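You operate a simulated robot arm through the tools that you are given. There is no shell and no other tool. Be economical: measure what you need, move in short steps, check, and stop when the job is done.

Carry out the task below with a simulated two-armed robot. There is one attempt and no reset: what you move stays moved.

## Task
Take the blue chip and leave it on the shelf of the jar bench. Fetch the black bung and set it on top of the grey tub. Take the pack on the top of the right low cabinet and put it away on the white top of the long green cabinet. Turn the tolerance dial to 0.10. Press the counter clear button two times. Take the tape tab from the top of the rewind bench and put it on the top of the near stack of blue spools. Put the lock pin on top of the high yellow wheel. Fetch the white-over-teal wheel and set it on the right low shelf of the long bench. Shut the green bench door. Do these in any order.

Only the result counts: the job must be done as asked and must still hold three seconds after the hand-in. Knocking over, shifting, dropping, spilling or breaking anything else fails it.

## Robot
Two 6-joint arms with three-finger grippers on one trunk, on a base that drives. Base frame: it is fixed to the floor where the robot stands at the start and does not move with it; the origin is under the middle of the robot, x ahead of it, y to its left, z up; the surface under the hand at the start is at about z = 0.82. Units: m, degrees, N and s.
The left shoulder is at the start at [0.021, 0.17, 1.483], the right one opposite. With the tool pointing down near the work surface each hand reaches from about 0.3 to 0.58 m from the robot's upright axis, wherever it stands, measured 20 degrees to its own side. Places, roughly: black bung (5x5x5 cm) [2.1, 7, 0.8]; blue chip [0.5, -0.25, 0.75]; counter clear button [0.3, 12.2, 0.8]; green bench door [-0.3, 17.7, 0.4]; grey tub (7x7x8 cm) [0.8, 3.3, 0.8]; high yellow wheel [-0.25, 16, 0.75]; lock pin [0, 12.5, 0.75]; pack [0.75, 11.25, 0.5]; right low shelf of the long bench [-4.8, 15.3, 0.3]; shelf of the jar bench [0.5, -0.1, 0.3]; tape tab [0.25, 12.25, 0.75]; tolerance dial [1, 11.5, 0.9]; top of the near stack of blue spools (12x12 cm) [1.16, 11.52, 0.68]; white top of the long green cabinet (22x23 cm) [3.64, 15.46, 0.8]; white-over-teal wheel (9x9x7 cm) [0, 16, 0.8]. Payload 2.2 kg a hand.
The tool frame of a hand sits at the grasp point between the pads (the TCP): z along the fingers, y along the line on which they close. The tips reach 0.025 m beyond it. The gripper opens to 0.104 m. The gripper's body begins 0.074 m behind the TCP.
Orientation is that of the tool frame in the base frame, as a unit quaternion [x, y, z, w]. With the fingers straight down and closing along the base's y, the tool's x points along the base's -x, its y along +y and its z along -z.

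## Interface
- The arms move only by the tool apply_moves. It takes "left_rows", "right_rows" or both (then of equal length, played together; a hand with none holds still); each is a list of rows, each an object of numbers (a shift or turn left out is 0, a gripper value left out holds the last): "dx", "dy", "dz": the shift along the tool's x, y, z in m; "rx", "ry", "rz": the turn, a rotation vector about the tool's x, y, z in degrees. In form: [{"dx": .., "dy": .., "dz": .., "rx": .., "ry": .., "rz": ..}, ...]. A call has 1 to 20 rows; each row shifts and turns the commanded pose from where the row before left it, along the tool's axes as they then stand. "left_grip" and "right_grip" are, for a hand that has rows, the gripper command, from -1 (shut) to 1 (fully open), values between in proportion, set as the call begins (left out, the last holds). Each row takes 0.2 s and may step no farther than 0.05 m and 8.6 degrees from the row before; otherwise, or with a gripper value out of range, the whole call is refused. Where a pose cannot be reached the arm comes as near as it can. A force on the tool above 40 N (or 10 N above the force at the start of the call, whichever is more), or a blocked arm, ends the call early, and 0.2 s more pass. The fingers move at their own pace and stop on an object; they squeeze with about 26 N. The grip force told is the motor's: it shows also when the fingers shut on nothing. Time passes only in rows, and 0.2 s behind the last, so rows that do not move let the fingers close. It gives the time, the measured TCP pose, the force on the tool (base axes), the opening and the grip force at its end, in the units of the frame above (readings bear some noise), with the torque about the TCP (base axes, N m) and any sound that the robot's microphone picked up.
- Cameras (640 x 400 px; columns grow to the right, rows downward): "scene" is now at [0.1351, -0.0229, 1.3466]; the picture's right is [-0.34, -0.94, 0.00], its down [-0.79, 0.29, -0.54] and it looks along [0.51, -0.19, -0.84] (base axes); focal length 224 px, centre (320, 200). "left" rides on the left gripper at [0.082, -0.003, -0.104] in its tool frame; the picture's right is [0.04, 1.00, 0.00], its down [-0.75, 0.03, -0.66] and it looks along [-0.66, 0.03, 0.75] (tool axes); focal length 256 px, centre (320, 200). "right" rides on the right gripper at [0.082, 0.003, -0.104] in its tool frame; the picture's right is [-0.04, 1.00, 0.00], its down [-0.75, -0.03, -0.66] and it looks along [-0.66, -0.03, 0.75] (tool axes); focal length 256 px, centre (320, 200). There is no depth. A picture from a camera that has moved, and an enlarged one, comes with that camera's place and axes in the base frame and with its lens.
- snapshot(camera): a new picture of that camera. The clock stands still meanwhile.
- slide_trunk(by): slides the trunk up (or, below 0, down) by that many m; the arms and the scene camera ride with it, the base frame stays. It gives what a move gives, with no picture.
- steer(legs): drives the robot by 1 to 6 legs, each [ahead, left, turn to the left] in m, m and degrees, along the robot's own axes; the way and the turn of a leg run together, so that a leg with both is an arc; at most 1.5 m and 180 degrees a leg. The arms and the cameras ride along, it lands a little off, and it stops where it bumps. It gives what a move gives.
- head_to(pan, tilt): turns the head with the scene camera to pan (to the left, within 60 degrees either way) and tilt (down, from -29 to 69), counted from straight ahead of the robot. It gives what a move gives.
- enlarge(camera, box): a new picture of the part [left, top, right, bottom] of that camera's present view, enlarged. The clock stands still meanwhile.
- job_done(): hands the job in; it is judged then, once.

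Go step by step. Nothing tells you exact positions but the pictures and the camera data: compare them with the known pose of the tool, close in by small moves and look again before you grip or let go. The budget is 217 turns and 208 pictures, counting those below and the enlarged ones. Unless the task says otherwise, let go and move clear before handing in.

The tools are called after "Call:" as name(argument=value, ...) on one line, values as JSON. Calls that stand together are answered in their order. apply_moves: Moves the arms, as the interface text tells. Its arguments: {"type":"object","properties":{"left_rows":{"type":"array","items":{"type":"object","properties":{"dx":{"type":"number"},"dy":{"type":"number"},"dz":{"type":"number"},"rx":{"type":"number"},"ry":{"type":"number"},"rz":{"type":"number"}}}},"left_grip":{"type":"number"},"right_rows":{"type":"array","items":{"type":"object","properties":{"dx":{"type":"number"},"dy":{"type":"number"},"dz":{"type":"number"},"rx":{"type":"number"},"ry":{"type":"number"},"rz":{"type":"number"}}}},"right_grip":{"type":"number"}},"required":[]} The other tools are called the same way: slide_trunk (by) slides the trunk up or down; steer (legs) drives the base; head_to (pan, tilt) turns the head that bears the scene camera; snapshot (camera) takes a picture; enlarge (camera, box) takes an enlarged picture of a part of a camera's view; job_done () hands the job in.

At the start:

```text
clock: 0.0
left_ee_pos: [0.5461, 0.1097, 0.9969]
left_tool_rot: [0.001, 1.0, 0.001, 0.001]
left_ft_force: [-0.1, 1.3, -0.5]
left_wrist_torque: [-0.01, 0.0, 0.01]
left_width: 0.1039
left_grasp_force: 0.0
right_ee_pos: [0.535, -0.3304, 1.0342]
right_tool_rot: [0.001, 1.0, 0.0, -0.001]
right_ft_force: [-0.5, -0.2, 0.3]
right_wrist_torque: [0.03, -0.02, -0.02]
right_width: 0.1039
right_grasp_force: 0.0
trunk travel left (down, up): [-0.675, 0.067]
robot x, y, heading: [0.0002, -0.0022, -0.0]
head pan, tilt: [-20.0, 57.0]
```

scene: 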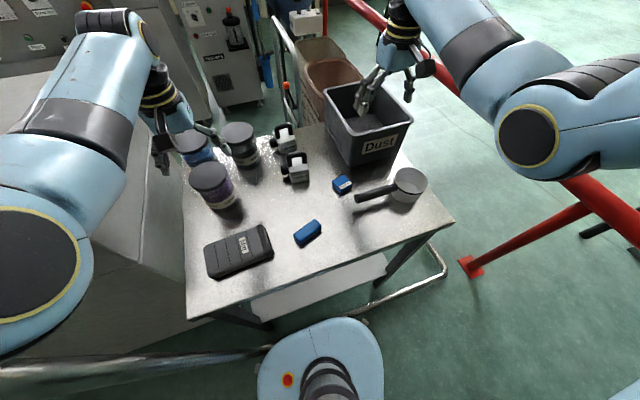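
right: 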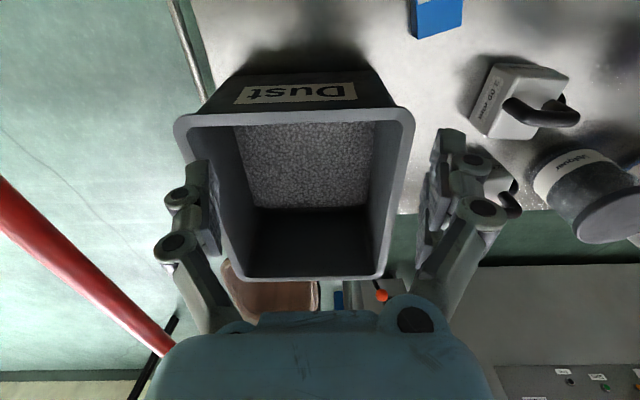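
left: 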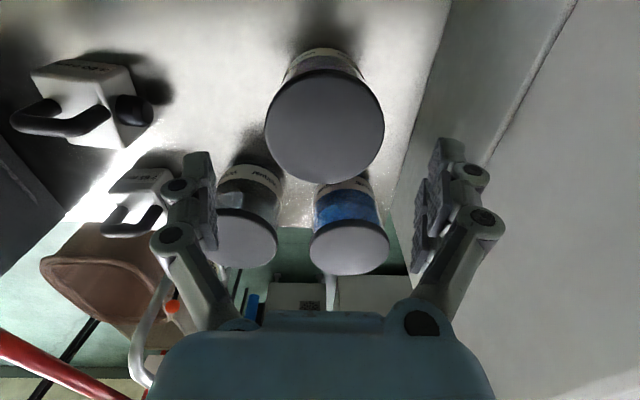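

I see two blue objects on the jar bench; the small one near column 342, row 184 fits the chip's given place. I'll look closer at it and at the bench.

Call:
enlarge(camera="scene", box=[240, 140, 460, 280])

Call:
head_to(pan=-20, tilt=69)

Call:
snapshot(camera="scene")

```text
2.86 times, centred on (350, 210) of scene
camera zoom: at [0.1351, -0.0229, 1.3466], right [-0.34, -0.94, 0.0], down [-0.79, 0.29, -0.54], along [0.51, -0.19, -0.84], focal length 640 px, centre (234, 171)
```

zoom: 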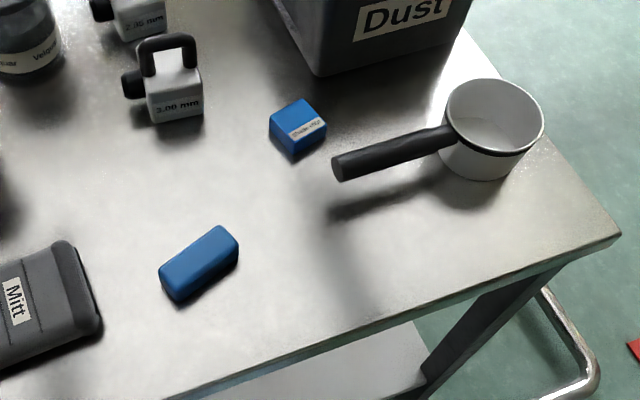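

```text
clock: 0.7
left_ee_pos: [0.5447, 0.109, 0.9958]
left_tool_rot: [0.0, 1.0, 0.0, 0.0]
left_ft_force: [0.1, 0.5, -0.6]
left_wrist_torque: [-0.01, 0.02, 0.0]
left_width: 0.1039
left_grasp_force: 0.2
right_ee_pos: [0.5345, -0.3306, 1.0343]
right_tool_rot: [0.0, 1.0, 0.0, 0.001]
right_ft_force: [-0.8, 0.0, 0.2]
right_wrist_torque: [-0.01, 0.02, 0.04]
right_width: 0.1038
right_grasp_force: 0.0
trunk travel left (down, up): [-0.675, 0.067]
robot x, y, heading: [-0.0029, -0.0017, -0.1]
head pan, tilt: [-20.0, 68.8]
```

```text
203 pictures are left
camera scene: at [0.122, -0.0181, 1.3337], right [-0.34, -0.94, 0.0], down [-0.88, 0.32, -0.36], along [0.34, -0.12, -0.93], focal length 224 px, centre (320, 200)
```

scene: 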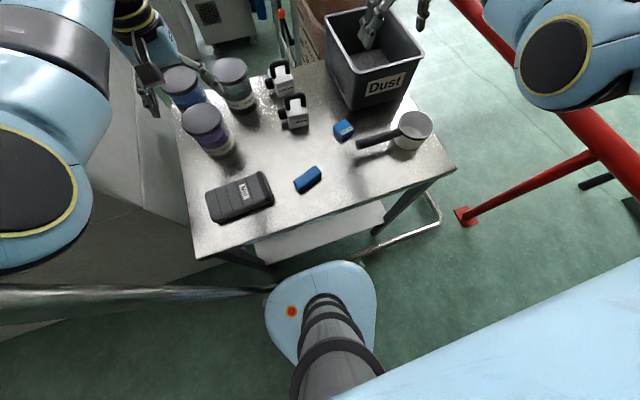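

The labelled blue block near (0.48, -0.21) is the chip. I'll move the right hand above it, staying high.

Call:
apply_moves(right_rows=[{"dx": 0.015, "dy": 0.03}, {"dx": 0.015, "dy": 0.03}, {"dx": 0.015, "dy": 0.03}, {"dx": 0.012, "dy": 0.03}, {"dz": 0.04}, {}], right_grip=1)

Call:
snapshot(camera="right")

Call:
snapshot(camera="scene")

```text
clock: 2.1
left_ee_pos: [0.5451, 0.1097, 0.9964]
left_tool_rot: [0.0, 1.0, 0.001, 0.0]
left_ft_force: [-0.1, 0.3, -0.1]
left_wrist_torque: [-0.03, 0.01, 0.0]
left_width: 0.1041
left_grasp_force: 0.1
right_ee_pos: [0.476, -0.2102, 0.9945]
right_tool_rot: [0.0, 1.0, 0.0, 0.0]
right_ft_force: [0.4, -0.5, -0.3]
right_wrist_torque: [-0.05, 0.01, -0.01]
right_width: 0.1038
right_grasp_force: 0.0
trunk travel left (down, up): [-0.675, 0.067]
robot x, y, heading: [-0.0017, -0.003, -0.0]
head pan, tilt: [-20.0, 68.8]
```

```text
202 pictures are left
camera right: at [0.3956, -0.2063, 1.0988], right [0.04, 1.0, 0.0], down [0.75, -0.03, 0.66], along [0.66, -0.03, -0.75], focal length 256 px, centre (320, 200)
```

right: 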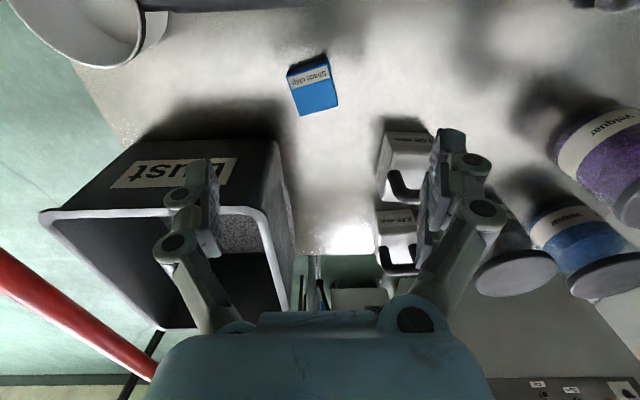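

```text
201 pictures are left
camera scene: at [0.1215, -0.0174, 1.3337], right [-0.34, -0.94, 0.0], down [-0.88, 0.32, -0.36], along [0.34, -0.12, -0.93], focal length 224 px, centre (320, 200)
```

scene: 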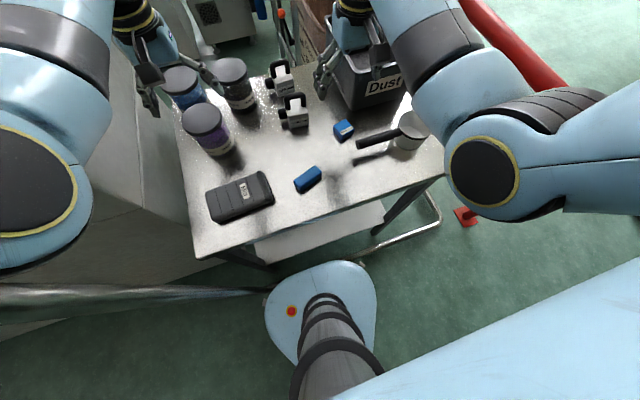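

The chip is centred about (0.483, -0.216), turned about 11°. I'll align, partly close the fingers for clearance to the bin, and lower most of the way.

Call:
apply_moves(right_rows=[{"dx": -0.007, "dy": -0.006}, {"rz": -5.7}, {"rz": -5.7}, {"dz": 0.035}, {"dz": 0.035}, {"dz": 0.035}, {}], right_grip=0.35)

Call:
snapshot(camera="right")

Call:
enlarge(camera="scene", box=[260, 60, 420, 160])

```text
clock: 3.7
left_ee_pos: [0.5445, 0.1093, 0.9962]
left_tool_rot: [0.0, 1.0, 0.002, 0.001]
left_ft_force: [0.0, 0.0, -0.6]
left_wrist_torque: [0.01, 0.03, 0.04]
left_width: 0.104
left_grasp_force: 0.0
right_ee_pos: [0.4848, -0.2159, 0.8886]
right_tool_rot: [-0.099, 0.995, 0.0, -0.001]
right_ft_force: [0.0, 0.0, 1.2]
right_wrist_torque: [-0.03, 0.0, 0.02]
right_width: 0.0703
right_grasp_force: 0.1
trunk travel left (down, up): [-0.675, 0.067]
robot x, y, heading: [-0.0008, 0.002, -0.0]
head pan, tilt: [-20.0, 68.8]
```

```text
200 pictures are left
camera right: at [0.4039, -0.2287, 0.9925], right [-0.16, 0.99, 0.0], down [0.74, 0.12, 0.66], along [0.65, 0.1, -0.75], focal length 256 px, centre (320, 200)
```

right: 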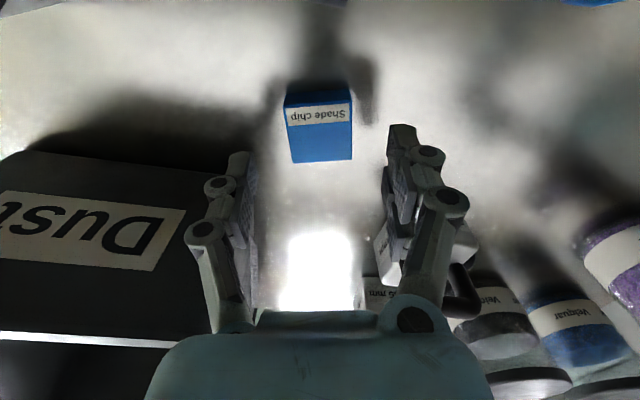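

```text
4.00 times, centred on (340, 110) of scene
camera zoom: at [0.1216, -0.0179, 1.3337], right [-0.34, -0.94, 0.0], down [-0.88, 0.32, -0.36], along [0.34, -0.12, -0.93], focal length 896 px, centre (240, 560)
```

zoom: 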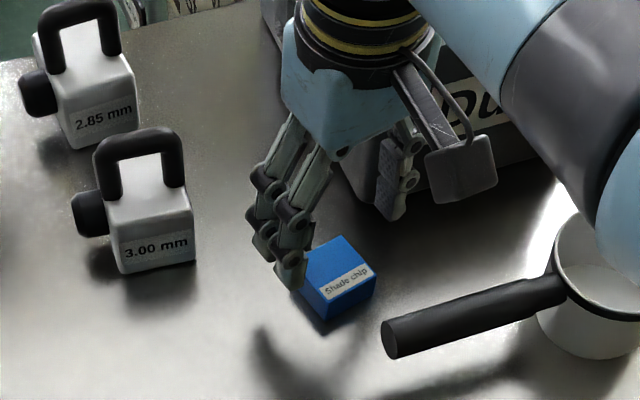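

Aligned and centred within a few mm. Lower and grip.

Call:
apply_moves(right_rows=[{"dx": 0.004, "dz": 0.02}, {"dz": 0.02}, {}])

Call:
apply_moves(right_rows=[{}, {}, {}, {}], right_grip=-1)

Call:
snapshot(camera="right")

```text
clock: 4.5
left_ee_pos: [0.5454, 0.1097, 0.9971]
left_tool_rot: [0.0, 1.0, 0.001, 0.001]
left_ft_force: [-0.1, -0.5, -0.5]
left_wrist_torque: [-0.03, 0.03, 0.0]
left_width: 0.1037
left_grasp_force: 0.0
right_ee_pos: [0.4804, -0.2173, 0.8484]
right_tool_rot: [-0.098, 0.995, 0.0, 0.0]
right_ft_force: [0.2, 0.2, -0.3]
right_wrist_torque: [-0.04, -0.04, 0.0]
right_width: 0.07
right_grasp_force: 0.1
trunk travel left (down, up): [-0.675, 0.067]
robot x, y, heading: [-0.0034, -0.0013, 0.0]
head pan, tilt: [-20.0, 68.8]
```

```text
clock: 5.5
left_ee_pos: [0.5452, 0.1086, 0.9971]
left_tool_rot: [-0.001, 1.0, 0.001, 0.0]
left_ft_force: [0.6, 1.2, -0.3]
left_wrist_torque: [0.0, 0.01, 0.02]
left_width: 0.1041
left_grasp_force: 0.1
right_ee_pos: [0.4804, -0.2177, 0.8491]
right_tool_rot: [-0.099, 0.995, 0.0, 0.0]
right_ft_force: [0.1, -0.4, -0.3]
right_wrist_torque: [-0.02, 0.0, 0.01]
right_width: 0.0414
right_grasp_force: 25.9
trunk travel left (down, up): [-0.675, 0.067]
robot x, y, heading: [-0.0006, 0.0027, -0.2]
head pan, tilt: [-20.0, 68.8]
```

```text
198 pictures are left
camera right: at [0.4, -0.2298, 0.9532], right [-0.16, 0.99, 0.0], down [0.75, 0.12, 0.66], along [0.65, 0.1, -0.75], focal length 256 px, centre (320, 200)
```

right: 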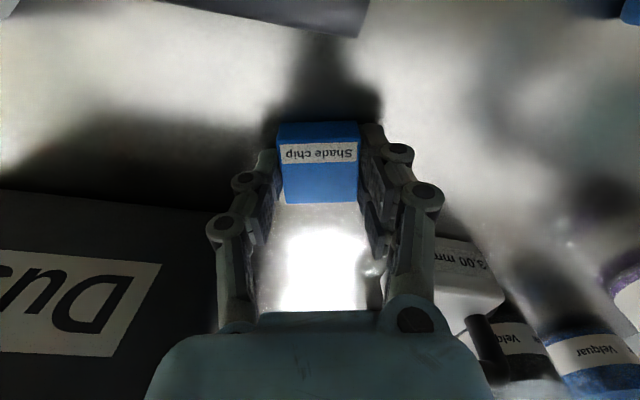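

The chip is gripped (0.041 m wide). I'll lift both hands and look around the floor ahead.

Call:
apply_moves(right_rows=[{"dz": -0.04}, {"dz": -0.04}, {"dz": -0.04}, {"dz": -0.04}, {"rz": 5.7}, {"rz": 5.7}, {}], left_rows=[{"dz": -0.04}, {"dz": -0.04}, {"dz": -0.04}, {}, {}, {}, {}])

Call:
head_to(pan=55, tilt=25)

Call:
snapshot(camera="scene")

Call:
head_to(pan=-55, tilt=40)

Call:
snapshot(camera="scene")

```text
clock: 7.1
left_ee_pos: [0.5477, 0.1213, 1.1183]
left_tool_rot: [-0.006, 1.0, 0.009, 0.003]
left_ft_force: [-0.3, 0.2, 0.2]
left_wrist_torque: [-0.01, -0.01, 0.02]
left_width: 0.1038
left_grasp_force: 0.1
right_ee_pos: [0.4816, -0.2169, 1.0088]
right_tool_rot: [0.001, 1.0, 0.0, 0.0]
right_ft_force: [0.6, -0.4, 0.9]
right_wrist_torque: [-0.02, 0.01, -0.01]
right_width: 0.0
right_grasp_force: 26.3
trunk travel left (down, up): [-0.675, 0.067]
robot x, y, heading: [-0.0003, -0.0027, -0.1]
head pan, tilt: [-20.0, 68.8]
```

```text
clock: 8.6
left_ee_pos: [0.5486, 0.1212, 1.1175]
left_tool_rot: [-0.006, 1.0, 0.01, 0.003]
left_ft_force: [-0.1, 0.1, -0.9]
left_wrist_torque: [0.0, 0.01, -0.05]
left_width: 0.1041
left_grasp_force: 0.1
right_ee_pos: [0.4809, -0.2174, 1.0079]
right_tool_rot: [-0.001, 1.0, 0.0, 0.0]
right_ft_force: [-0.3, 0.5, 0.0]
right_wrist_torque: [-0.01, 0.02, 0.03]
right_width: 0.0
right_grasp_force: 25.8
trunk travel left (down, up): [-0.675, 0.067]
robot x, y, heading: [0.0009, -0.0038, -0.2]
head pan, tilt: [55.0, 25.0]
```

```text
197 pictures are left
camera scene: at [0.1223, 0.0766, 1.3931], right [0.82, -0.57, 0.0], down [-0.24, -0.35, -0.91], along [0.52, 0.74, -0.42], focal length 224 px, centre (320, 200)
```

scene: 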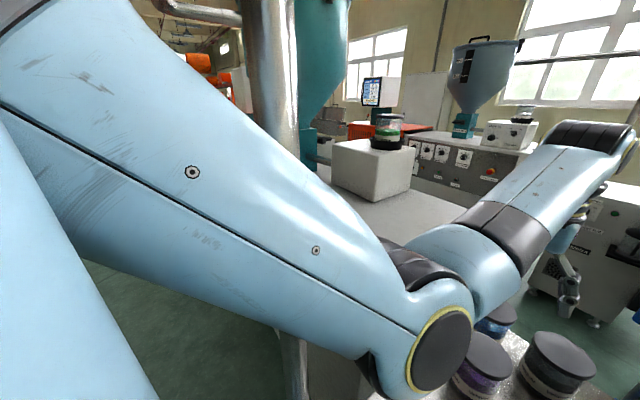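

```text
clock: 10.5
left_ee_pos: [0.5481, 0.1211, 1.1166]
left_tool_rot: [-0.006, 1.0, 0.01, 0.001]
left_ft_force: [-0.6, 0.2, 0.3]
left_wrist_torque: [0.01, 0.0, 0.01]
left_width: 0.1039
left_grasp_force: 0.0
right_ee_pos: [0.4805, -0.2191, 1.0087]
right_tool_rot: [0.0, 1.0, 0.0, 0.0]
right_ft_force: [0.0, 0.0, -0.2]
right_wrist_torque: [0.02, 0.03, 0.04]
right_width: 0.0
right_grasp_force: 26.0
trunk travel left (down, up): [-0.675, 0.067]
robot x, y, heading: [0.0004, -0.0012, 0.3]
head pan, tilt: [-55.0, 40.0]
```

```text
196 pictures are left
camera scene: at [0.1182, -0.0685, 1.3698], right [-0.82, -0.57, 0.0], down [-0.37, 0.53, -0.77], along [0.44, -0.63, -0.64], focal length 224 px, centre (320, 200)
```

scene: 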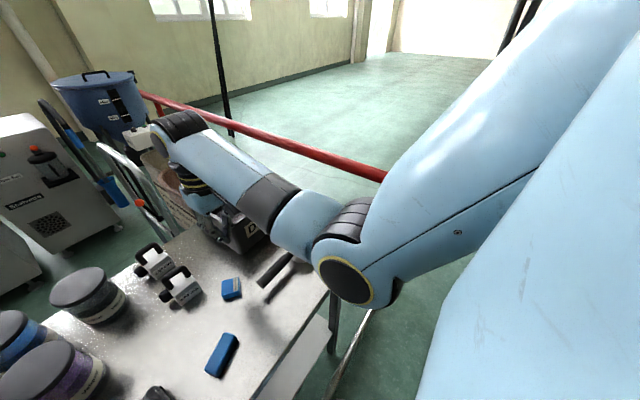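

The chip slipped out on lifting and is still on the bench. I'll look from above before regripping lower.

Call:
head_to(pan=-20, tilt=60)

Call:
snapshot(camera="right")

Call:
enlarge(camera="scene", box=[260, 100, 420, 200])

```text
clock: 11.5
left_ee_pos: [0.5493, 0.1214, 1.1171]
left_tool_rot: [-0.006, 1.0, 0.009, 0.002]
left_ft_force: [0.0, -0.6, -0.5]
left_wrist_torque: [0.03, -0.02, 0.0]
left_width: 0.1039
left_grasp_force: 0.0
right_ee_pos: [0.4813, -0.2179, 1.0086]
right_tool_rot: [0.0, 1.0, 0.0, 0.0]
right_ft_force: [0.1, 0.5, -0.6]
right_wrist_torque: [-0.02, 0.0, -0.03]
right_width: 0.0
right_grasp_force: 25.8
trunk travel left (down, up): [-0.675, 0.067]
robot x, y, heading: [-0.0021, 0.001, -0.1]
head pan, tilt: [-20.0, 60.0]
```

```text
195 pictures are left
camera right: at [0.3999, -0.2144, 1.1125], right [0.04, 1.0, 0.0], down [0.75, -0.03, 0.66], along [0.66, -0.03, -0.75], focal length 256 px, centre (320, 200)
```

right: 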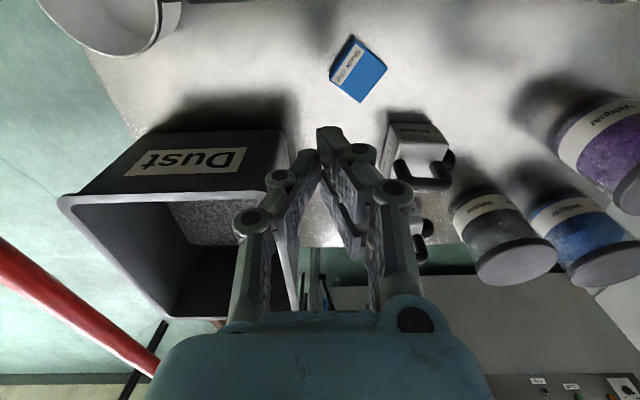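

```text
4.00 times, centred on (340, 150) of scene
camera zoom: at [0.132, -0.0217, 1.3431], right [-0.34, -0.94, 0.0], down [-0.81, 0.3, -0.5], along [0.47, -0.17, -0.87], focal length 896 px, centre (240, 400)
```

zoom: 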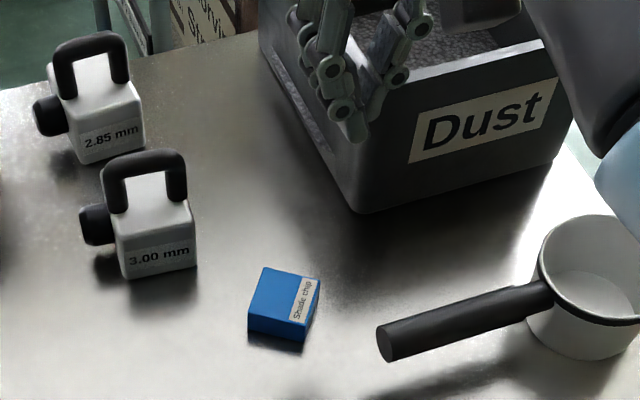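

The chip now lies at about (0.47, -0.175), turned about 36° the other way. I'll realign above it and look.

Call:
apply_moves(right_rows=[{"dx": 0.009, "dy": 0.043}, {"rz": 8.5}, {"rz": 8.5}, {"rz": 8.5}, {"rz": 8.5}, {"dz": 0.04}, {"dz": 0.04}, {"dz": 0.04}, {}], right_grip=0.4)

Call:
snapshot(camera="right")

```text
clock: 13.5
left_ee_pos: [0.5465, 0.1222, 1.1167]
left_tool_rot: [-0.007, 1.0, 0.01, 0.001]
left_ft_force: [-0.6, 0.3, -0.5]
left_wrist_torque: [0.0, 0.03, 0.04]
left_width: 0.1042
left_grasp_force: 0.0
right_ee_pos: [0.4719, -0.1754, 0.8881]
right_tool_rot: [0.292, 0.956, 0.0, 0.0]
right_ft_force: [1.0, -0.8, 0.1]
right_wrist_torque: [0.01, 0.0, 0.03]
right_width: 0.0727
right_grasp_force: 0.1
trunk travel left (down, up): [-0.675, 0.067]
robot x, y, heading: [0.0, 0.0008, -0.1]
head pan, tilt: [-20.0, 60.0]
```

```text
193 pictures are left
camera right: at [0.4064, -0.1263, 0.991], right [0.59, 0.81, 0.0], down [0.61, -0.45, 0.66], along [0.53, -0.39, -0.75], focal length 256 px, centre (320, 200)
```

right: 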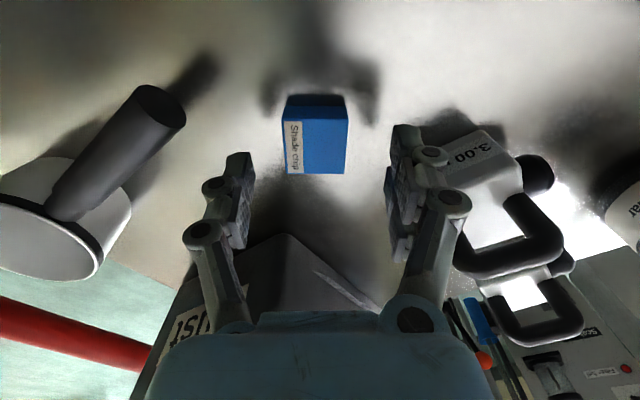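

Well aligned. I'll descend in fine steps nearly to the table, then grip.

Call:
apply_moves(right_rows=[{"dx": -0.002, "dz": 0.02}, {"dz": 0.018}, {"dz": 0.004}, {"dz": 0.003}, {"dz": 0.003}, {"dz": 0.002}, {}], right_grip=0.25)

Call:
snapshot(camera="right")

```text
clock: 14.9
left_ee_pos: [0.5439, 0.1232, 1.1191]
left_tool_rot: [-0.007, 1.0, 0.011, 0.004]
left_ft_force: [-0.9, 0.3, -0.1]
left_wrist_torque: [-0.01, -0.02, -0.01]
left_width: 0.1042
left_grasp_force: 0.1
right_ee_pos: [0.4746, -0.1763, 0.8456]
right_tool_rot: [0.292, 0.956, 0.0, 0.005]
right_ft_force: [-12.9, -8.3, 46.1]
right_wrist_torque: [0.29, 0.74, -0.05]
right_width: 0.0448
right_grasp_force: 17.1
trunk travel left (down, up): [-0.675, 0.067]
robot x, y, heading: [0.0006, 0.0006, -0.1]
head pan, tilt: [-20.0, 60.0]
stopped in row 6 (right hand): the force on the tool passed its limit at 46 N (the readings are from after the stop); the commanded pose is now the measured one
```

```text
192 pictures are left
camera right: at [0.4083, -0.1275, 0.9489], right [0.59, 0.81, 0.0], down [0.6, -0.44, 0.66], along [0.54, -0.39, -0.75], focal length 256 px, centre (320, 200)
```

right: 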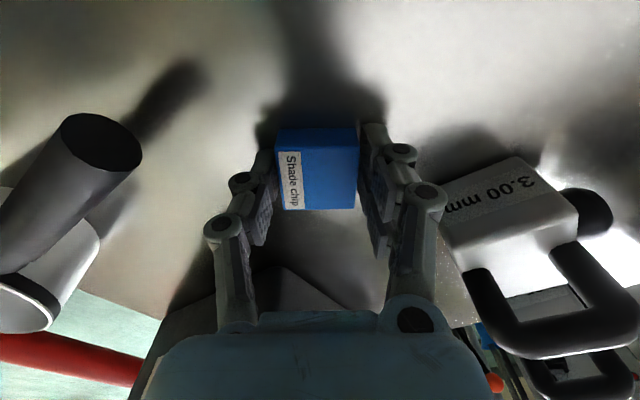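

Contact with the table at TCP z≈0.846. I'll ease up 1.5 mm, close, and lift slowly while checking.

Call:
apply_moves(right_rows=[{"dz": -0.0015}, {}], right_grip=0.25)

Call:
apply_moves(right_rows=[{}, {}, {}, {}, {}], right_grip=-1)

Call:
apply_moves(right_rows=[{"dz": -0.003}, {"dz": -0.005}, {"dz": -0.008}, {"dz": -0.008}, {}])

Call:
snapshot(camera="right")

```text
clock: 15.5
left_ee_pos: [0.5467, 0.1248, 1.1165]
left_tool_rot: [-0.007, 1.0, 0.01, 0.003]
left_ft_force: [-0.3, -0.3, -0.4]
left_wrist_torque: [0.01, -0.05, -0.03]
left_width: 0.1041
left_grasp_force: 0.0
right_ee_pos: [0.4747, -0.1744, 0.8438]
right_tool_rot: [0.292, 0.956, 0.001, 0.001]
right_ft_force: [-1.5, -0.8, 10.8]
right_wrist_torque: [0.03, 0.1, -0.01]
right_width: 0.0653
right_grasp_force: 0.0
trunk travel left (down, up): [-0.675, 0.067]
robot x, y, heading: [0.0021, -0.001, 0.1]
head pan, tilt: [-20.0, 60.0]
```

```text
clock: 16.4
left_ee_pos: [0.5457, 0.1244, 1.1184]
left_tool_rot: [-0.007, 1.0, 0.011, 0.004]
left_ft_force: [0.6, 0.6, 0.1]
left_wrist_torque: [0.01, -0.01, 0.0]
left_width: 0.1041
left_grasp_force: 0.1
right_ee_pos: [0.4753, -0.1761, 0.8452]
right_tool_rot: [0.294, 0.956, 0.001, 0.003]
right_ft_force: [-10.9, -0.9, 20.5]
right_wrist_torque: [-0.11, 0.46, -0.02]
right_width: 0.0412
right_grasp_force: 26.3
trunk travel left (down, up): [-0.675, 0.067]
robot x, y, heading: [-0.0004, -0.0028, -0.2]
head pan, tilt: [-20.0, 60.0]
stopped in row 4 (right hand): the force on the tool passed its limit at 40 N (the readings are from after the stop); the commanded pose is now the measured one
```

```text
clock: 17.6
left_ee_pos: [0.5471, 0.1229, 1.117]
left_tool_rot: [-0.007, 1.0, 0.011, 0.002]
left_ft_force: [0.2, -0.7, -0.3]
left_wrist_torque: [0.0, -0.01, -0.02]
left_width: 0.104
left_grasp_force: 0.1
right_ee_pos: [0.4763, -0.176, 0.8676]
right_tool_rot: [0.293, 0.956, 0.0, 0.004]
right_ft_force: [0.1, -0.7, 0.0]
right_wrist_torque: [0.01, 0.0, 0.01]
right_width: 0.0412
right_grasp_force: 26.2
trunk travel left (down, up): [-0.675, 0.067]
robot x, y, heading: [-0.001, 0.0014, -0.1]
head pan, tilt: [-20.0, 60.0]
```

```text
191 pictures are left
camera right: at [0.4103, -0.1275, 0.9712], right [0.59, 0.81, 0.0], down [0.6, -0.45, 0.66], along [0.53, -0.39, -0.75], focal length 256 px, centre (320, 200)
```

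right: 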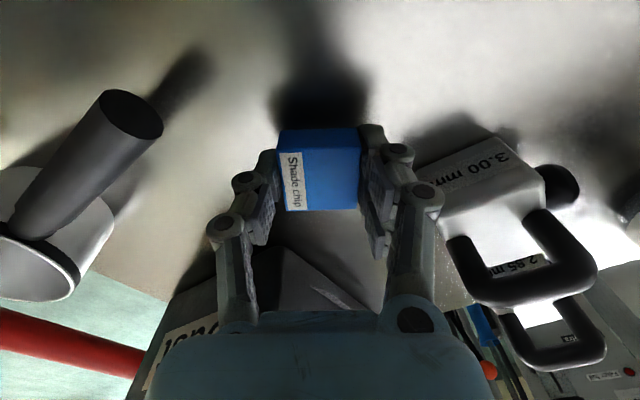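

Lifted and held at 0.041. I'll keep lifting gently.

Call:
apply_moves(right_rows=[{"dz": -0.008}, {"dz": -0.012}, {"dz": -0.015}, {"dz": -0.015}, {"dz": -0.015}, {"dz": -0.015}, {"dz": -0.015}, {"dz": -0.015}, {"dz": -0.01}, {"dz": -0.005}, {}])

Call:
snapshot(camera="right")

```text
clock: 20.0
left_ee_pos: [0.548, 0.1222, 1.1163]
left_tool_rot: [-0.007, 1.0, 0.012, 0.002]
left_ft_force: [0.8, 1.3, 0.5]
left_wrist_torque: [0.02, 0.01, -0.02]
left_width: 0.1039
left_grasp_force: 0.0
right_ee_pos: [0.4761, -0.1751, 0.9939]
right_tool_rot: [0.292, 0.956, -0.001, 0.002]
right_ft_force: [0.7, 0.1, -0.4]
right_wrist_torque: [0.02, -0.04, -0.03]
right_width: 0.0412
right_grasp_force: 26.3
trunk travel left (down, up): [-0.675, 0.067]
robot x, y, heading: [-0.0006, 0.0018, -0.0]
head pan, tilt: [-20.0, 60.0]
```

```text
190 pictures are left
camera right: at [0.4108, -0.127, 1.0969], right [0.59, 0.81, 0.0], down [0.6, -0.45, 0.66], along [0.53, -0.39, -0.75], focal length 256 px, centre (320, 200)
```

right: 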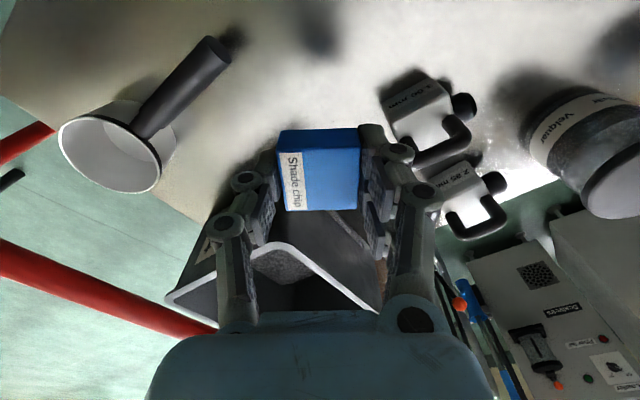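

Secure. I'll square the wrist gently and back the robot away from the bench.

Call:
apply_moves(right_rows=[{"rz": -3}, {"rz": -5}, {"rz": -6}, {"rz": -6}, {"rz": -6}, {"rz": -5}, {"rz": -3}, {}])

Call:
steer(legs=[[-0.45, 0, 0]])

Call:
snapshot(camera="scene")

```text
clock: 21.8
left_ee_pos: [0.5475, 0.1215, 1.1165]
left_tool_rot: [-0.007, 1.0, 0.012, 0.001]
left_ft_force: [-0.3, -0.4, -0.1]
left_wrist_torque: [0.01, -0.01, 0.0]
left_width: 0.104
left_grasp_force: 0.0
right_ee_pos: [0.4769, -0.176, 0.9942]
right_tool_rot: [-0.001, 1.0, -0.001, 0.002]
right_ft_force: [0.1, 0.3, 0.0]
right_wrist_torque: [0.02, -0.03, 0.0]
right_width: 0.0411
right_grasp_force: 25.3
trunk travel left (down, up): [-0.675, 0.067]
robot x, y, heading: [0.0005, -0.0009, -0.2]
head pan, tilt: [-20.0, 60.0]
```

```text
clock: 24.6
left_ee_pos: [0.0936, 0.123, 1.1177]
left_tool_rot: [-0.005, 1.0, 0.012, 0.001]
left_ft_force: [0.3, 1.1, 0.0]
left_wrist_torque: [-0.02, 0.0, 0.0]
left_width: 0.104
left_grasp_force: 0.0
right_ee_pos: [0.0206, -0.175, 0.9939]
right_tool_rot: [0.002, 1.0, -0.001, 0.001]
right_ft_force: [-0.4, 0.4, 0.0]
right_wrist_torque: [-0.01, -0.01, -0.01]
right_width: 0.0414
right_grasp_force: 26.2
trunk travel left (down, up): [-0.675, 0.067]
robot x, y, heading: [-0.4503, -0.0001, 0.0]
head pan, tilt: [-20.0, 60.0]
```

```text
189 pictures are left
camera scene: at [-0.3228, -0.0212, 1.3431], right [-0.35, -0.94, 0.0], down [-0.81, 0.3, -0.5], along [0.47, -0.17, -0.87], focal length 224 px, centre (320, 200)
```

scene: 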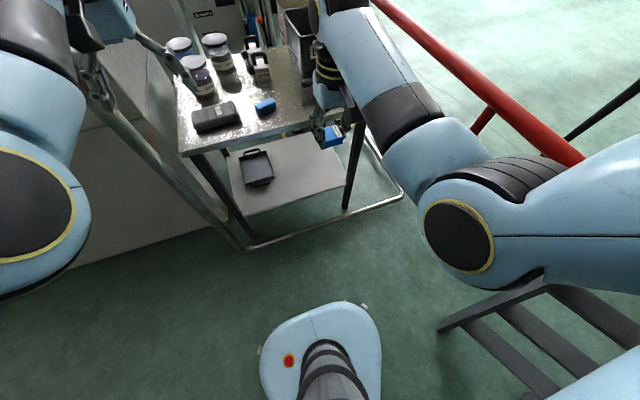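

The shelf is open at the front right; its front edge is near x≈0.3, with a tray to the left. I'll tilt the right hand forward and pull the left hand in.

Call:
apply_moves(right_rows=[{"ry": -3}, {"ry": -5}, {"ry": -6}, {"ry": -6}, {"ry": -6}, {"ry": -6}, {"ry": -6}, {"ry": -6}, {"ry": -6}, {"ry": -5}, {}], left_rows=[{"dx": 0.03}, {"dx": 0.03}, {"dx": 0.03}, {"dx": 0.03}, {"dx": 0.03}, {"dx": 0.02, "dy": 0.02}, {"dy": 0.03}, {"dy": 0.03}, {}, {}, {}])

Call:
snapshot(camera="scene")

```text
clock: 25.4
left_ee_pos: [0.0337, 0.2108, 1.1055]
left_tool_rot: [-0.042, 0.994, 0.095, 0.026]
left_ft_force: [-0.5, -0.1, -0.4]
left_wrist_torque: [-0.02, -0.04, 0.02]
left_width: 0.1039
left_grasp_force: 0.0
left hand out of reach, approached as far as the arm can: row 2, 3, 4
right_ee_pos: [0.0234, -0.1846, 0.9974]
right_tool_rot: [0.002, 0.993, -0.009, 0.121]
right_ft_force: [-0.3, 0.1, -0.8]
right_wrist_torque: [0.0, -0.03, 0.02]
right_width: 0.0413
right_grasp_force: 25.9
trunk travel left (down, up): [-0.675, 0.067]
robot x, y, heading: [-0.4573, -0.0001, -0.2]
head pan, tilt: [-20.0, 60.0]
stopped in row 4 (left hand): the arm was blocked; the commanded pose is now the measured one
```

```text
188 pictures are left
camera scene: at [-0.3235, -0.0207, 1.3432], right [-0.35, -0.94, 0.0], down [-0.81, 0.3, -0.5], along [0.47, -0.17, -0.87], focal length 224 px, centre (320, 200)
```

scene: 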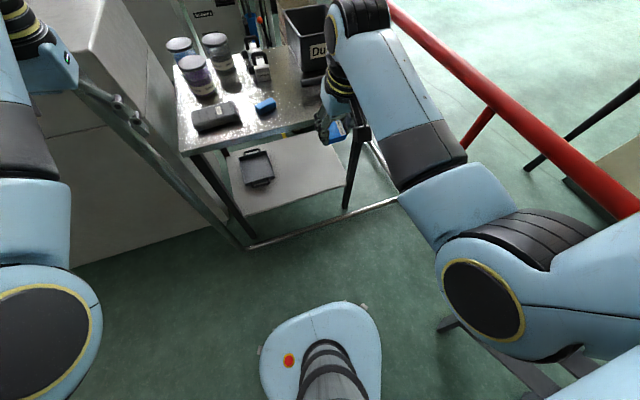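

The left arm stopped on its limit; I'll leave it there. Continue tilting the right hand.

Call:
apply_moves(right_rows=[{"ry": -3}, {"ry": -5}, {"ry": -6}, {"ry": -6}, {"ry": -6}, {"ry": -6}, {"ry": -6}, {"ry": -5}, {}])

Call:
slide_trunk(by=-0.5)

Call:
snapshot(camera="scene")

Call:
snapshot(camera="right")

```text
clock: 27.4
left_ee_pos: [0.0352, 0.2125, 1.1045]
left_tool_rot: [-0.041, 0.994, 0.095, 0.025]
left_ft_force: [0.5, -0.5, -0.2]
left_wrist_torque: [0.01, -0.02, -0.03]
left_width: 0.104
left_grasp_force: 0.1
right_ee_pos: [0.0255, -0.1904, 0.9968]
right_tool_rot: [-0.006, 0.878, -0.014, 0.478]
right_ft_force: [-0.3, -0.2, 0.1]
right_wrist_torque: [0.01, 0.01, 0.02]
right_width: 0.041
right_grasp_force: 25.4
trunk travel left (down, up): [-0.675, 0.067]
robot x, y, heading: [-0.454, 0.0031, -0.2]
head pan, tilt: [-20.0, 60.0]
```

```text
refused: -0.5 is not a number from -0.4 to 0.4
```

```text
187 pictures are left
camera scene: at [-0.3222, -0.0212, 1.343], right [-0.35, -0.94, 0.0], down [-0.81, 0.3, -0.5], along [0.47, -0.17, -0.87], focal length 224 px, centre (320, 200)
```

scene: 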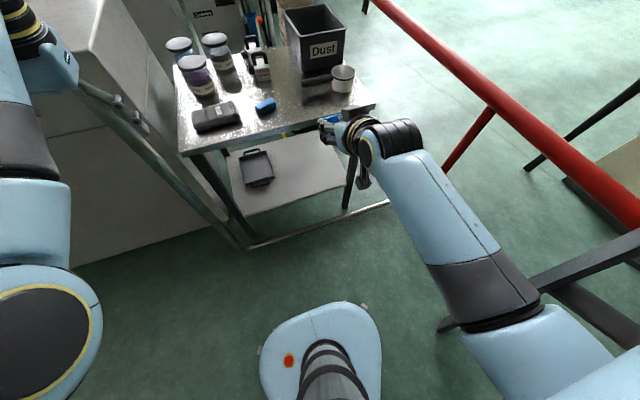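

```text
186 pictures are left
camera right: at [-0.1043, -0.1864, 0.9851], right [0.03, 1.0, 0.0], down [-0.14, 0.0, 0.99], along [0.99, -0.03, 0.14], focal length 256 px, centre (320, 200)
```

right: 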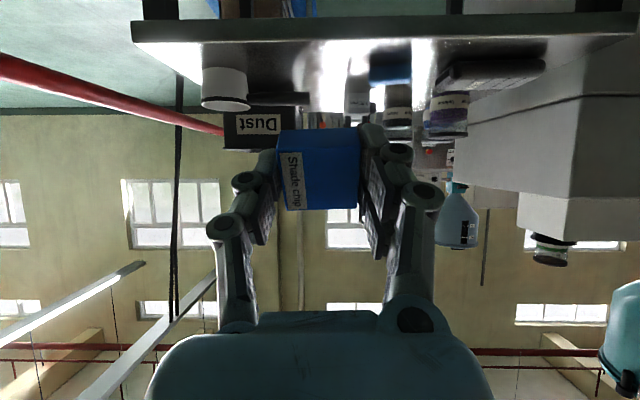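

Tilt is about 57°. Lowering the trunk in two steps, with a check.

Call:
slide_trunk(by=-0.4)

Call:
slide_trunk(by=-0.18)

Call:
snapshot(camera="scene")

Call:
snapshot(camera="right")

```text
clock: 31.2
left_ee_pos: [0.017, 0.2127, 0.65]
left_tool_rot: [-0.036, 0.994, 0.1, -0.033]
left_ft_force: [-0.2, 0.9, 0.2]
left_wrist_torque: [0.01, 0.01, 0.01]
left_width: 0.1041
left_grasp_force: 0.0
right_ee_pos: [0.019, -0.1945, 0.5886]
right_tool_rot: [-0.013, 0.882, -0.019, 0.47]
right_ft_force: [0.0, 0.2, -0.5]
right_wrist_torque: [-0.03, 0.04, -0.01]
right_width: 0.0412
right_grasp_force: 25.6
trunk travel left (down, up): [-0.275, 0.467]
robot x, y, heading: [-0.4543, 0.0032, -0.4]
head pan, tilt: [-20.0, 60.0]
```

```text
clock: 33.2
left_ee_pos: [-0.0193, 0.2148, 0.4008]
left_tool_rot: [-0.027, 0.987, 0.108, -0.114]
left_ft_force: [-0.2, 0.6, 0.9]
left_wrist_torque: [-0.03, 0.02, 0.0]
left_width: 0.1042
left_grasp_force: 0.0
right_ee_pos: [0.0162, -0.2015, 0.4081]
right_tool_rot: [-0.026, 0.882, -0.026, 0.469]
right_ft_force: [-0.5, 0.1, -0.1]
right_wrist_torque: [-0.02, 0.06, 0.01]
right_width: 0.0409
right_grasp_force: 26.0
trunk travel left (down, up): [-0.095, 0.647]
robot x, y, heading: [-0.4545, 0.0044, -0.4]
head pan, tilt: [-20.0, 60.0]
```

```text
185 pictures are left
camera scene: at [-0.2981, -0.0213, 0.7499], right [-0.35, -0.94, 0.0], down [-0.81, 0.3, -0.5], along [0.47, -0.17, -0.87], focal length 224 px, centre (320, 200)
```

scene: 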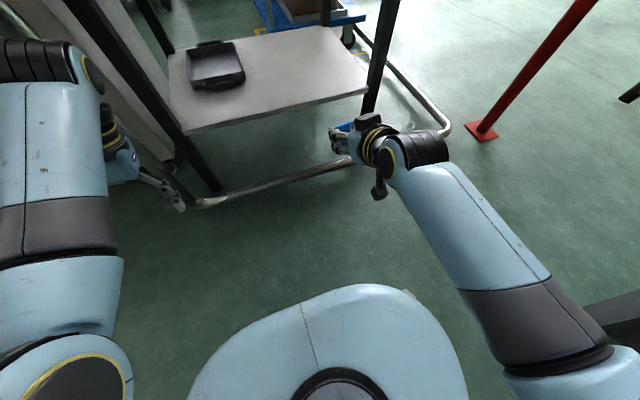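

```text
184 pictures are left
camera right: at [-0.1151, -0.2017, 0.3984], right [0.0, 1.0, -0.04], down [-0.12, 0.04, 0.99], along [0.99, 0.0, 0.12], focal length 256 px, centre (320, 200)
```

right: 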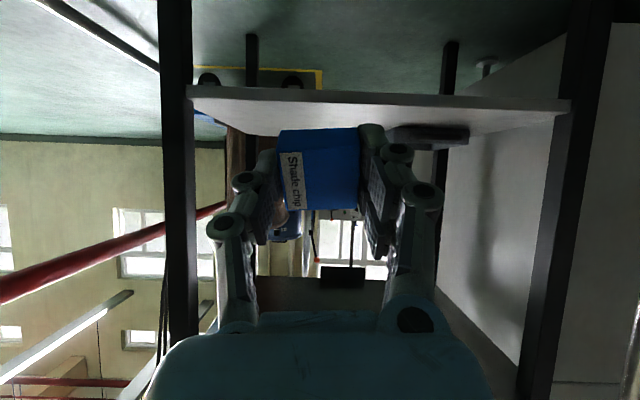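

The view shows the shelf top near z≈0.30, front edge x≈0.28, free on the right. Drive ahead 0.2 m, then extend the right hand over the shelf.

Call:
steer(legs=[[0.2, 0, 0]])

Call:
apply_moves(right_rows=[{"dz": 0.017, "dx": -0.011}, {"dz": 0.025, "dx": -0.017}, {"dz": 0.025, "dx": -0.017}, {"dz": 0.025, "dx": -0.017}, {"dz": 0.025, "dx": -0.017}, {"dz": 0.025, "dx": -0.017}, {"dz": 0.017, "dx": -0.011}, {}])

Call:
snapshot(camera="scene")

Call:
snapshot(camera="right")

```text
clock: 34.8
left_ee_pos: [0.1626, 0.2153, 0.4021]
left_tool_rot: [-0.035, 0.986, 0.107, -0.123]
left_ft_force: [-6.8, -6.3, 6.2]
left_wrist_torque: [0.44, -0.52, 0.07]
left_width: 0.1038
left_grasp_force: 0.0
right_ee_pos: [0.2045, -0.2023, 0.4088]
right_tool_rot: [-0.028, 0.881, -0.026, 0.472]
right_ft_force: [0.6, -0.1, -0.9]
right_wrist_torque: [-0.05, 0.04, 0.0]
right_width: 0.0412
right_grasp_force: 25.8
trunk travel left (down, up): [-0.095, 0.647]
robot x, y, heading: [-0.2678, -0.0031, -0.1]
head pan, tilt: [-20.0, 60.0]
stopped in leg 1: the force on the tool passed its limit at 93 N (the readings are from after the stop); the commanded pose is now the measured one
```

```text
clock: 36.6
left_ee_pos: [0.1624, 0.2146, 0.4018]
left_tool_rot: [-0.035, 0.986, 0.108, -0.124]
left_ft_force: [-12.1, -6.5, 6.9]
left_wrist_torque: [0.67, -0.75, 0.2]
left_width: 0.1037
left_grasp_force: 0.2
right_ee_pos: [0.396, -0.1961, 0.4107]
right_tool_rot: [-0.028, 0.881, -0.027, 0.472]
right_ft_force: [0.0, 0.2, -0.2]
right_wrist_torque: [0.01, 0.02, 0.01]
right_width: 0.0413
right_grasp_force: 25.6
trunk travel left (down, up): [-0.095, 0.647]
robot x, y, heading: [-0.2677, 0.0036, 0.0]
head pan, tilt: [-20.0, 60.0]
```

```text
183 pictures are left
camera scene: at [-0.1125, -0.022, 0.7499], right [-0.34, -0.94, 0.0], down [-0.81, 0.3, -0.5], along [0.47, -0.17, -0.87], focal length 224 px, centre (320, 200)
```

scene: 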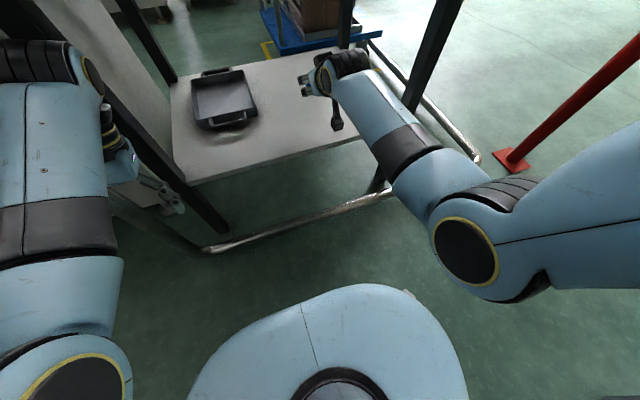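

```text
182 pictures are left
camera right: at [0.2641, -0.1969, 0.4009], right [0.0, 1.0, -0.04], down [-0.13, 0.04, 0.99], along [0.99, 0.01, 0.13], focal length 256 px, centre (320, 200)
```

right: 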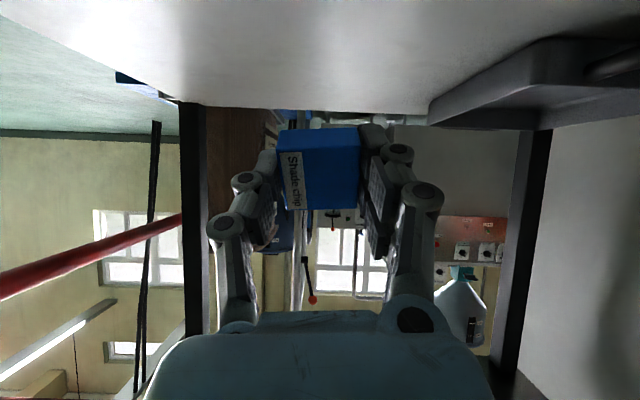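

The left hand brushed the bench leg; I'll pull it back while lowering the right hand to the shelf.

Call:
apply_moves(right_rows=[{"dx": 0.0125, "dz": 0.0084}, {"dx": 0.0166, "dz": 0.0112}, {"dx": 0.0166, "dz": 0.0112}, {"dx": 0.0083, "dz": 0.0056}, {}], left_rows=[{"dx": 0.01}, {"dx": 0.015}, {"dx": 0.015}, {}, {}])

Call:
apply_moves(right_rows=[{"dx": 0.0033, "dz": 0.0022}, {"dx": 0.0033, "dz": 0.0022}, {"dx": 0.0033, "dz": 0.0022}, {"dx": 0.0033, "dz": 0.0022}, {}])

Call:
snapshot(camera="right")

Call:
enlarge(camera="scene", box=[160, 40, 400, 190])

```text
clock: 37.2
left_ee_pos: [0.1619, 0.2179, 0.4027]
left_tool_rot: [-0.035, 0.986, 0.112, -0.118]
left_ft_force: [-6.7, -10.2, -1.1]
left_wrist_torque: [0.47, -0.24, -0.01]
left_width: 0.1013
left_grasp_force: 0.1
left hand out of reach, approached as far as the arm can: row 1, 2, 3
right_ee_pos: [0.3957, -0.2025, 0.3798]
right_tool_rot: [-0.028, 0.881, -0.026, 0.471]
right_ft_force: [0.4, 0.0, 0.1]
right_wrist_torque: [0.03, 0.0, -0.01]
right_width: 0.041
right_grasp_force: 25.8
trunk travel left (down, up): [-0.095, 0.647]
robot x, y, heading: [-0.266, -0.0001, -0.0]
head pan, tilt: [-20.0, 60.0]
stopped in row 3 (left hand): the force on the tool passed its limit at 43 N (the readings are from after the stop); the commanded pose is now the measured one
```

```text
clock: 38.4
left_ee_pos: [0.1618, 0.219, 0.4027]
left_tool_rot: [-0.034, 0.986, 0.113, -0.116]
left_ft_force: [-17.6, -12.7, -8.0]
left_wrist_torque: [0.56, -0.5, 0.27]
left_width: 0.0998
left_grasp_force: 0.0
right_ee_pos: [0.3969, -0.2028, 0.3633]
right_tool_rot: [-0.027, 0.881, -0.028, 0.471]
right_ft_force: [-0.2, 0.1, 0.7]
right_wrist_torque: [0.01, 0.01, 0.03]
right_width: 0.0411
right_grasp_force: 26.2
trunk travel left (down, up): [-0.095, 0.647]
robot x, y, heading: [-0.2711, 0.0006, -0.2]
head pan, tilt: [-20.0, 60.0]
```

```text
181 pictures are left
camera right: at [0.2653, -0.2025, 0.3531], right [0.0, 1.0, -0.04], down [-0.13, 0.04, 0.99], along [0.99, 0.01, 0.13], focal length 256 px, centre (320, 200)
```

right: 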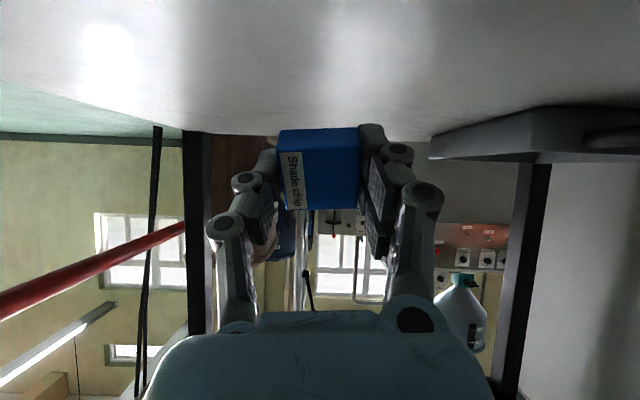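

```text
2.67 times, centred on (280, 115) of scene
camera zoom: at [-0.1124, -0.0223, 0.7497], right [-0.34, -0.94, 0.0], down [-0.81, 0.3, -0.5], along [0.47, -0.17, -0.87], focal length 598 px, centre (427, 427)
```

zoom: 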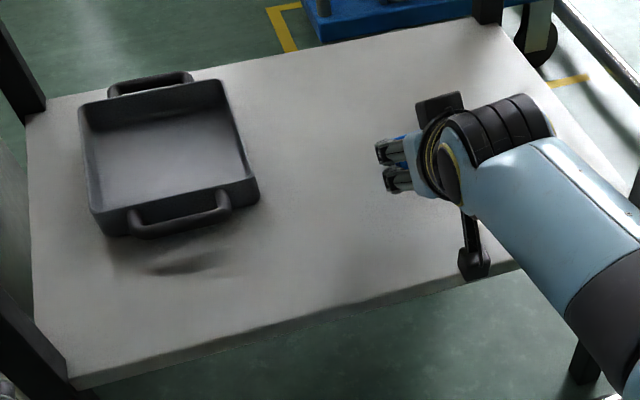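

Continue lowering the right hand until contact.

Call:
apply_moves(right_rows=[{"dx": 0.005, "dz": 0.0034}, {"dx": 0.005, "dz": 0.0034}, {"dx": 0.0033, "dz": 0.0022}, {"dx": 0.0033, "dz": 0.0022}, {"dx": 0.0033, "dz": 0.0022}, {"dx": 0.0033, "dz": 0.0022}, {}])

Call:
snapshot(camera="right")

```text
clock: 40.0
left_ee_pos: [0.1614, 0.2187, 0.4032]
left_tool_rot: [-0.034, 0.986, 0.113, -0.117]
left_ft_force: [-24.7, -9.5, -11.0]
left_wrist_torque: [0.27, -0.8, 0.66]
left_width: 0.0994
left_grasp_force: 0.0
right_ee_pos: [0.3954, -0.2029, 0.3368]
right_tool_rot: [-0.028, 0.881, -0.027, 0.471]
right_ft_force: [-0.2, -0.4, -0.1]
right_wrist_torque: [0.03, 0.04, 0.0]
right_width: 0.0411
right_grasp_force: 25.8
trunk travel left (down, up): [-0.095, 0.647]
robot x, y, heading: [-0.2678, -0.0018, -0.2]
head pan, tilt: [-20.0, 60.0]
```

```text
179 pictures are left
camera right: at [0.2651, -0.2041, 0.3262], right [0.0, 1.0, -0.04], down [-0.13, 0.04, 0.99], along [0.99, 0.01, 0.13], focal length 256 px, centre (320, 200)
```

right: 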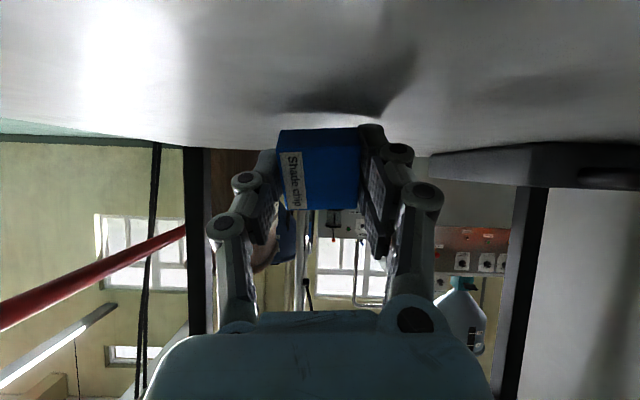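

Not yet in contact and the hand camera nears the shelf edge level; I'll ease the tilt to ~45° for clearance and keep lowering.

Call:
apply_moves(right_rows=[{"ry": 4}, {"ry": 4}, {"ry": 4}, {"dx": 0.0021, "dz": 0.0021}, {"dx": 0.0021, "dz": 0.0021}, {"dx": 0.0021, "dz": 0.0021}, {"dx": 0.0021, "dz": 0.0021}, {}])

Call:
snapshot(camera="right")

```text
clock: 41.4
left_ee_pos: [0.1617, 0.2187, 0.405]
left_tool_rot: [-0.034, 0.986, 0.113, -0.115]
left_ft_force: [-12.3, -9.0, 7.7]
left_wrist_torque: [0.67, -0.89, 0.17]
left_width: 0.1022
left_grasp_force: 0.1
right_ee_pos: [0.3999, -0.2033, 0.3355]
right_tool_rot: [-0.023, 0.922, -0.028, 0.384]
right_ft_force: [-1.1, 1.0, 11.2]
right_wrist_torque: [0.39, 0.02, 0.06]
right_width: 0.0413
right_grasp_force: 26.0
trunk travel left (down, up): [-0.095, 0.647]
robot x, y, heading: [-0.2687, 0.001, -0.2]
head pan, tilt: [-20.0, 60.0]
stopped in row 6 (right hand): the force on the tool passed its limit at 44 N (the readings are from after the stop); the commanded pose is now the measured one
```

```text
178 pictures are left
camera right: at [0.2687, -0.2026, 0.3507], right [0.01, 1.0, -0.04], down [0.07, 0.04, 1.0], along [1.0, -0.01, -0.07], focal length 256 px, centre (320, 200)
```

right: 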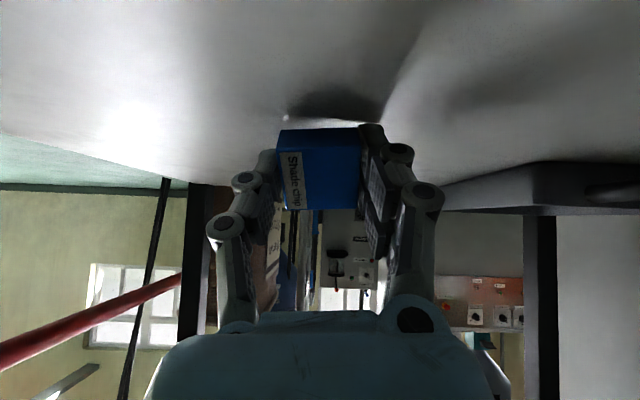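

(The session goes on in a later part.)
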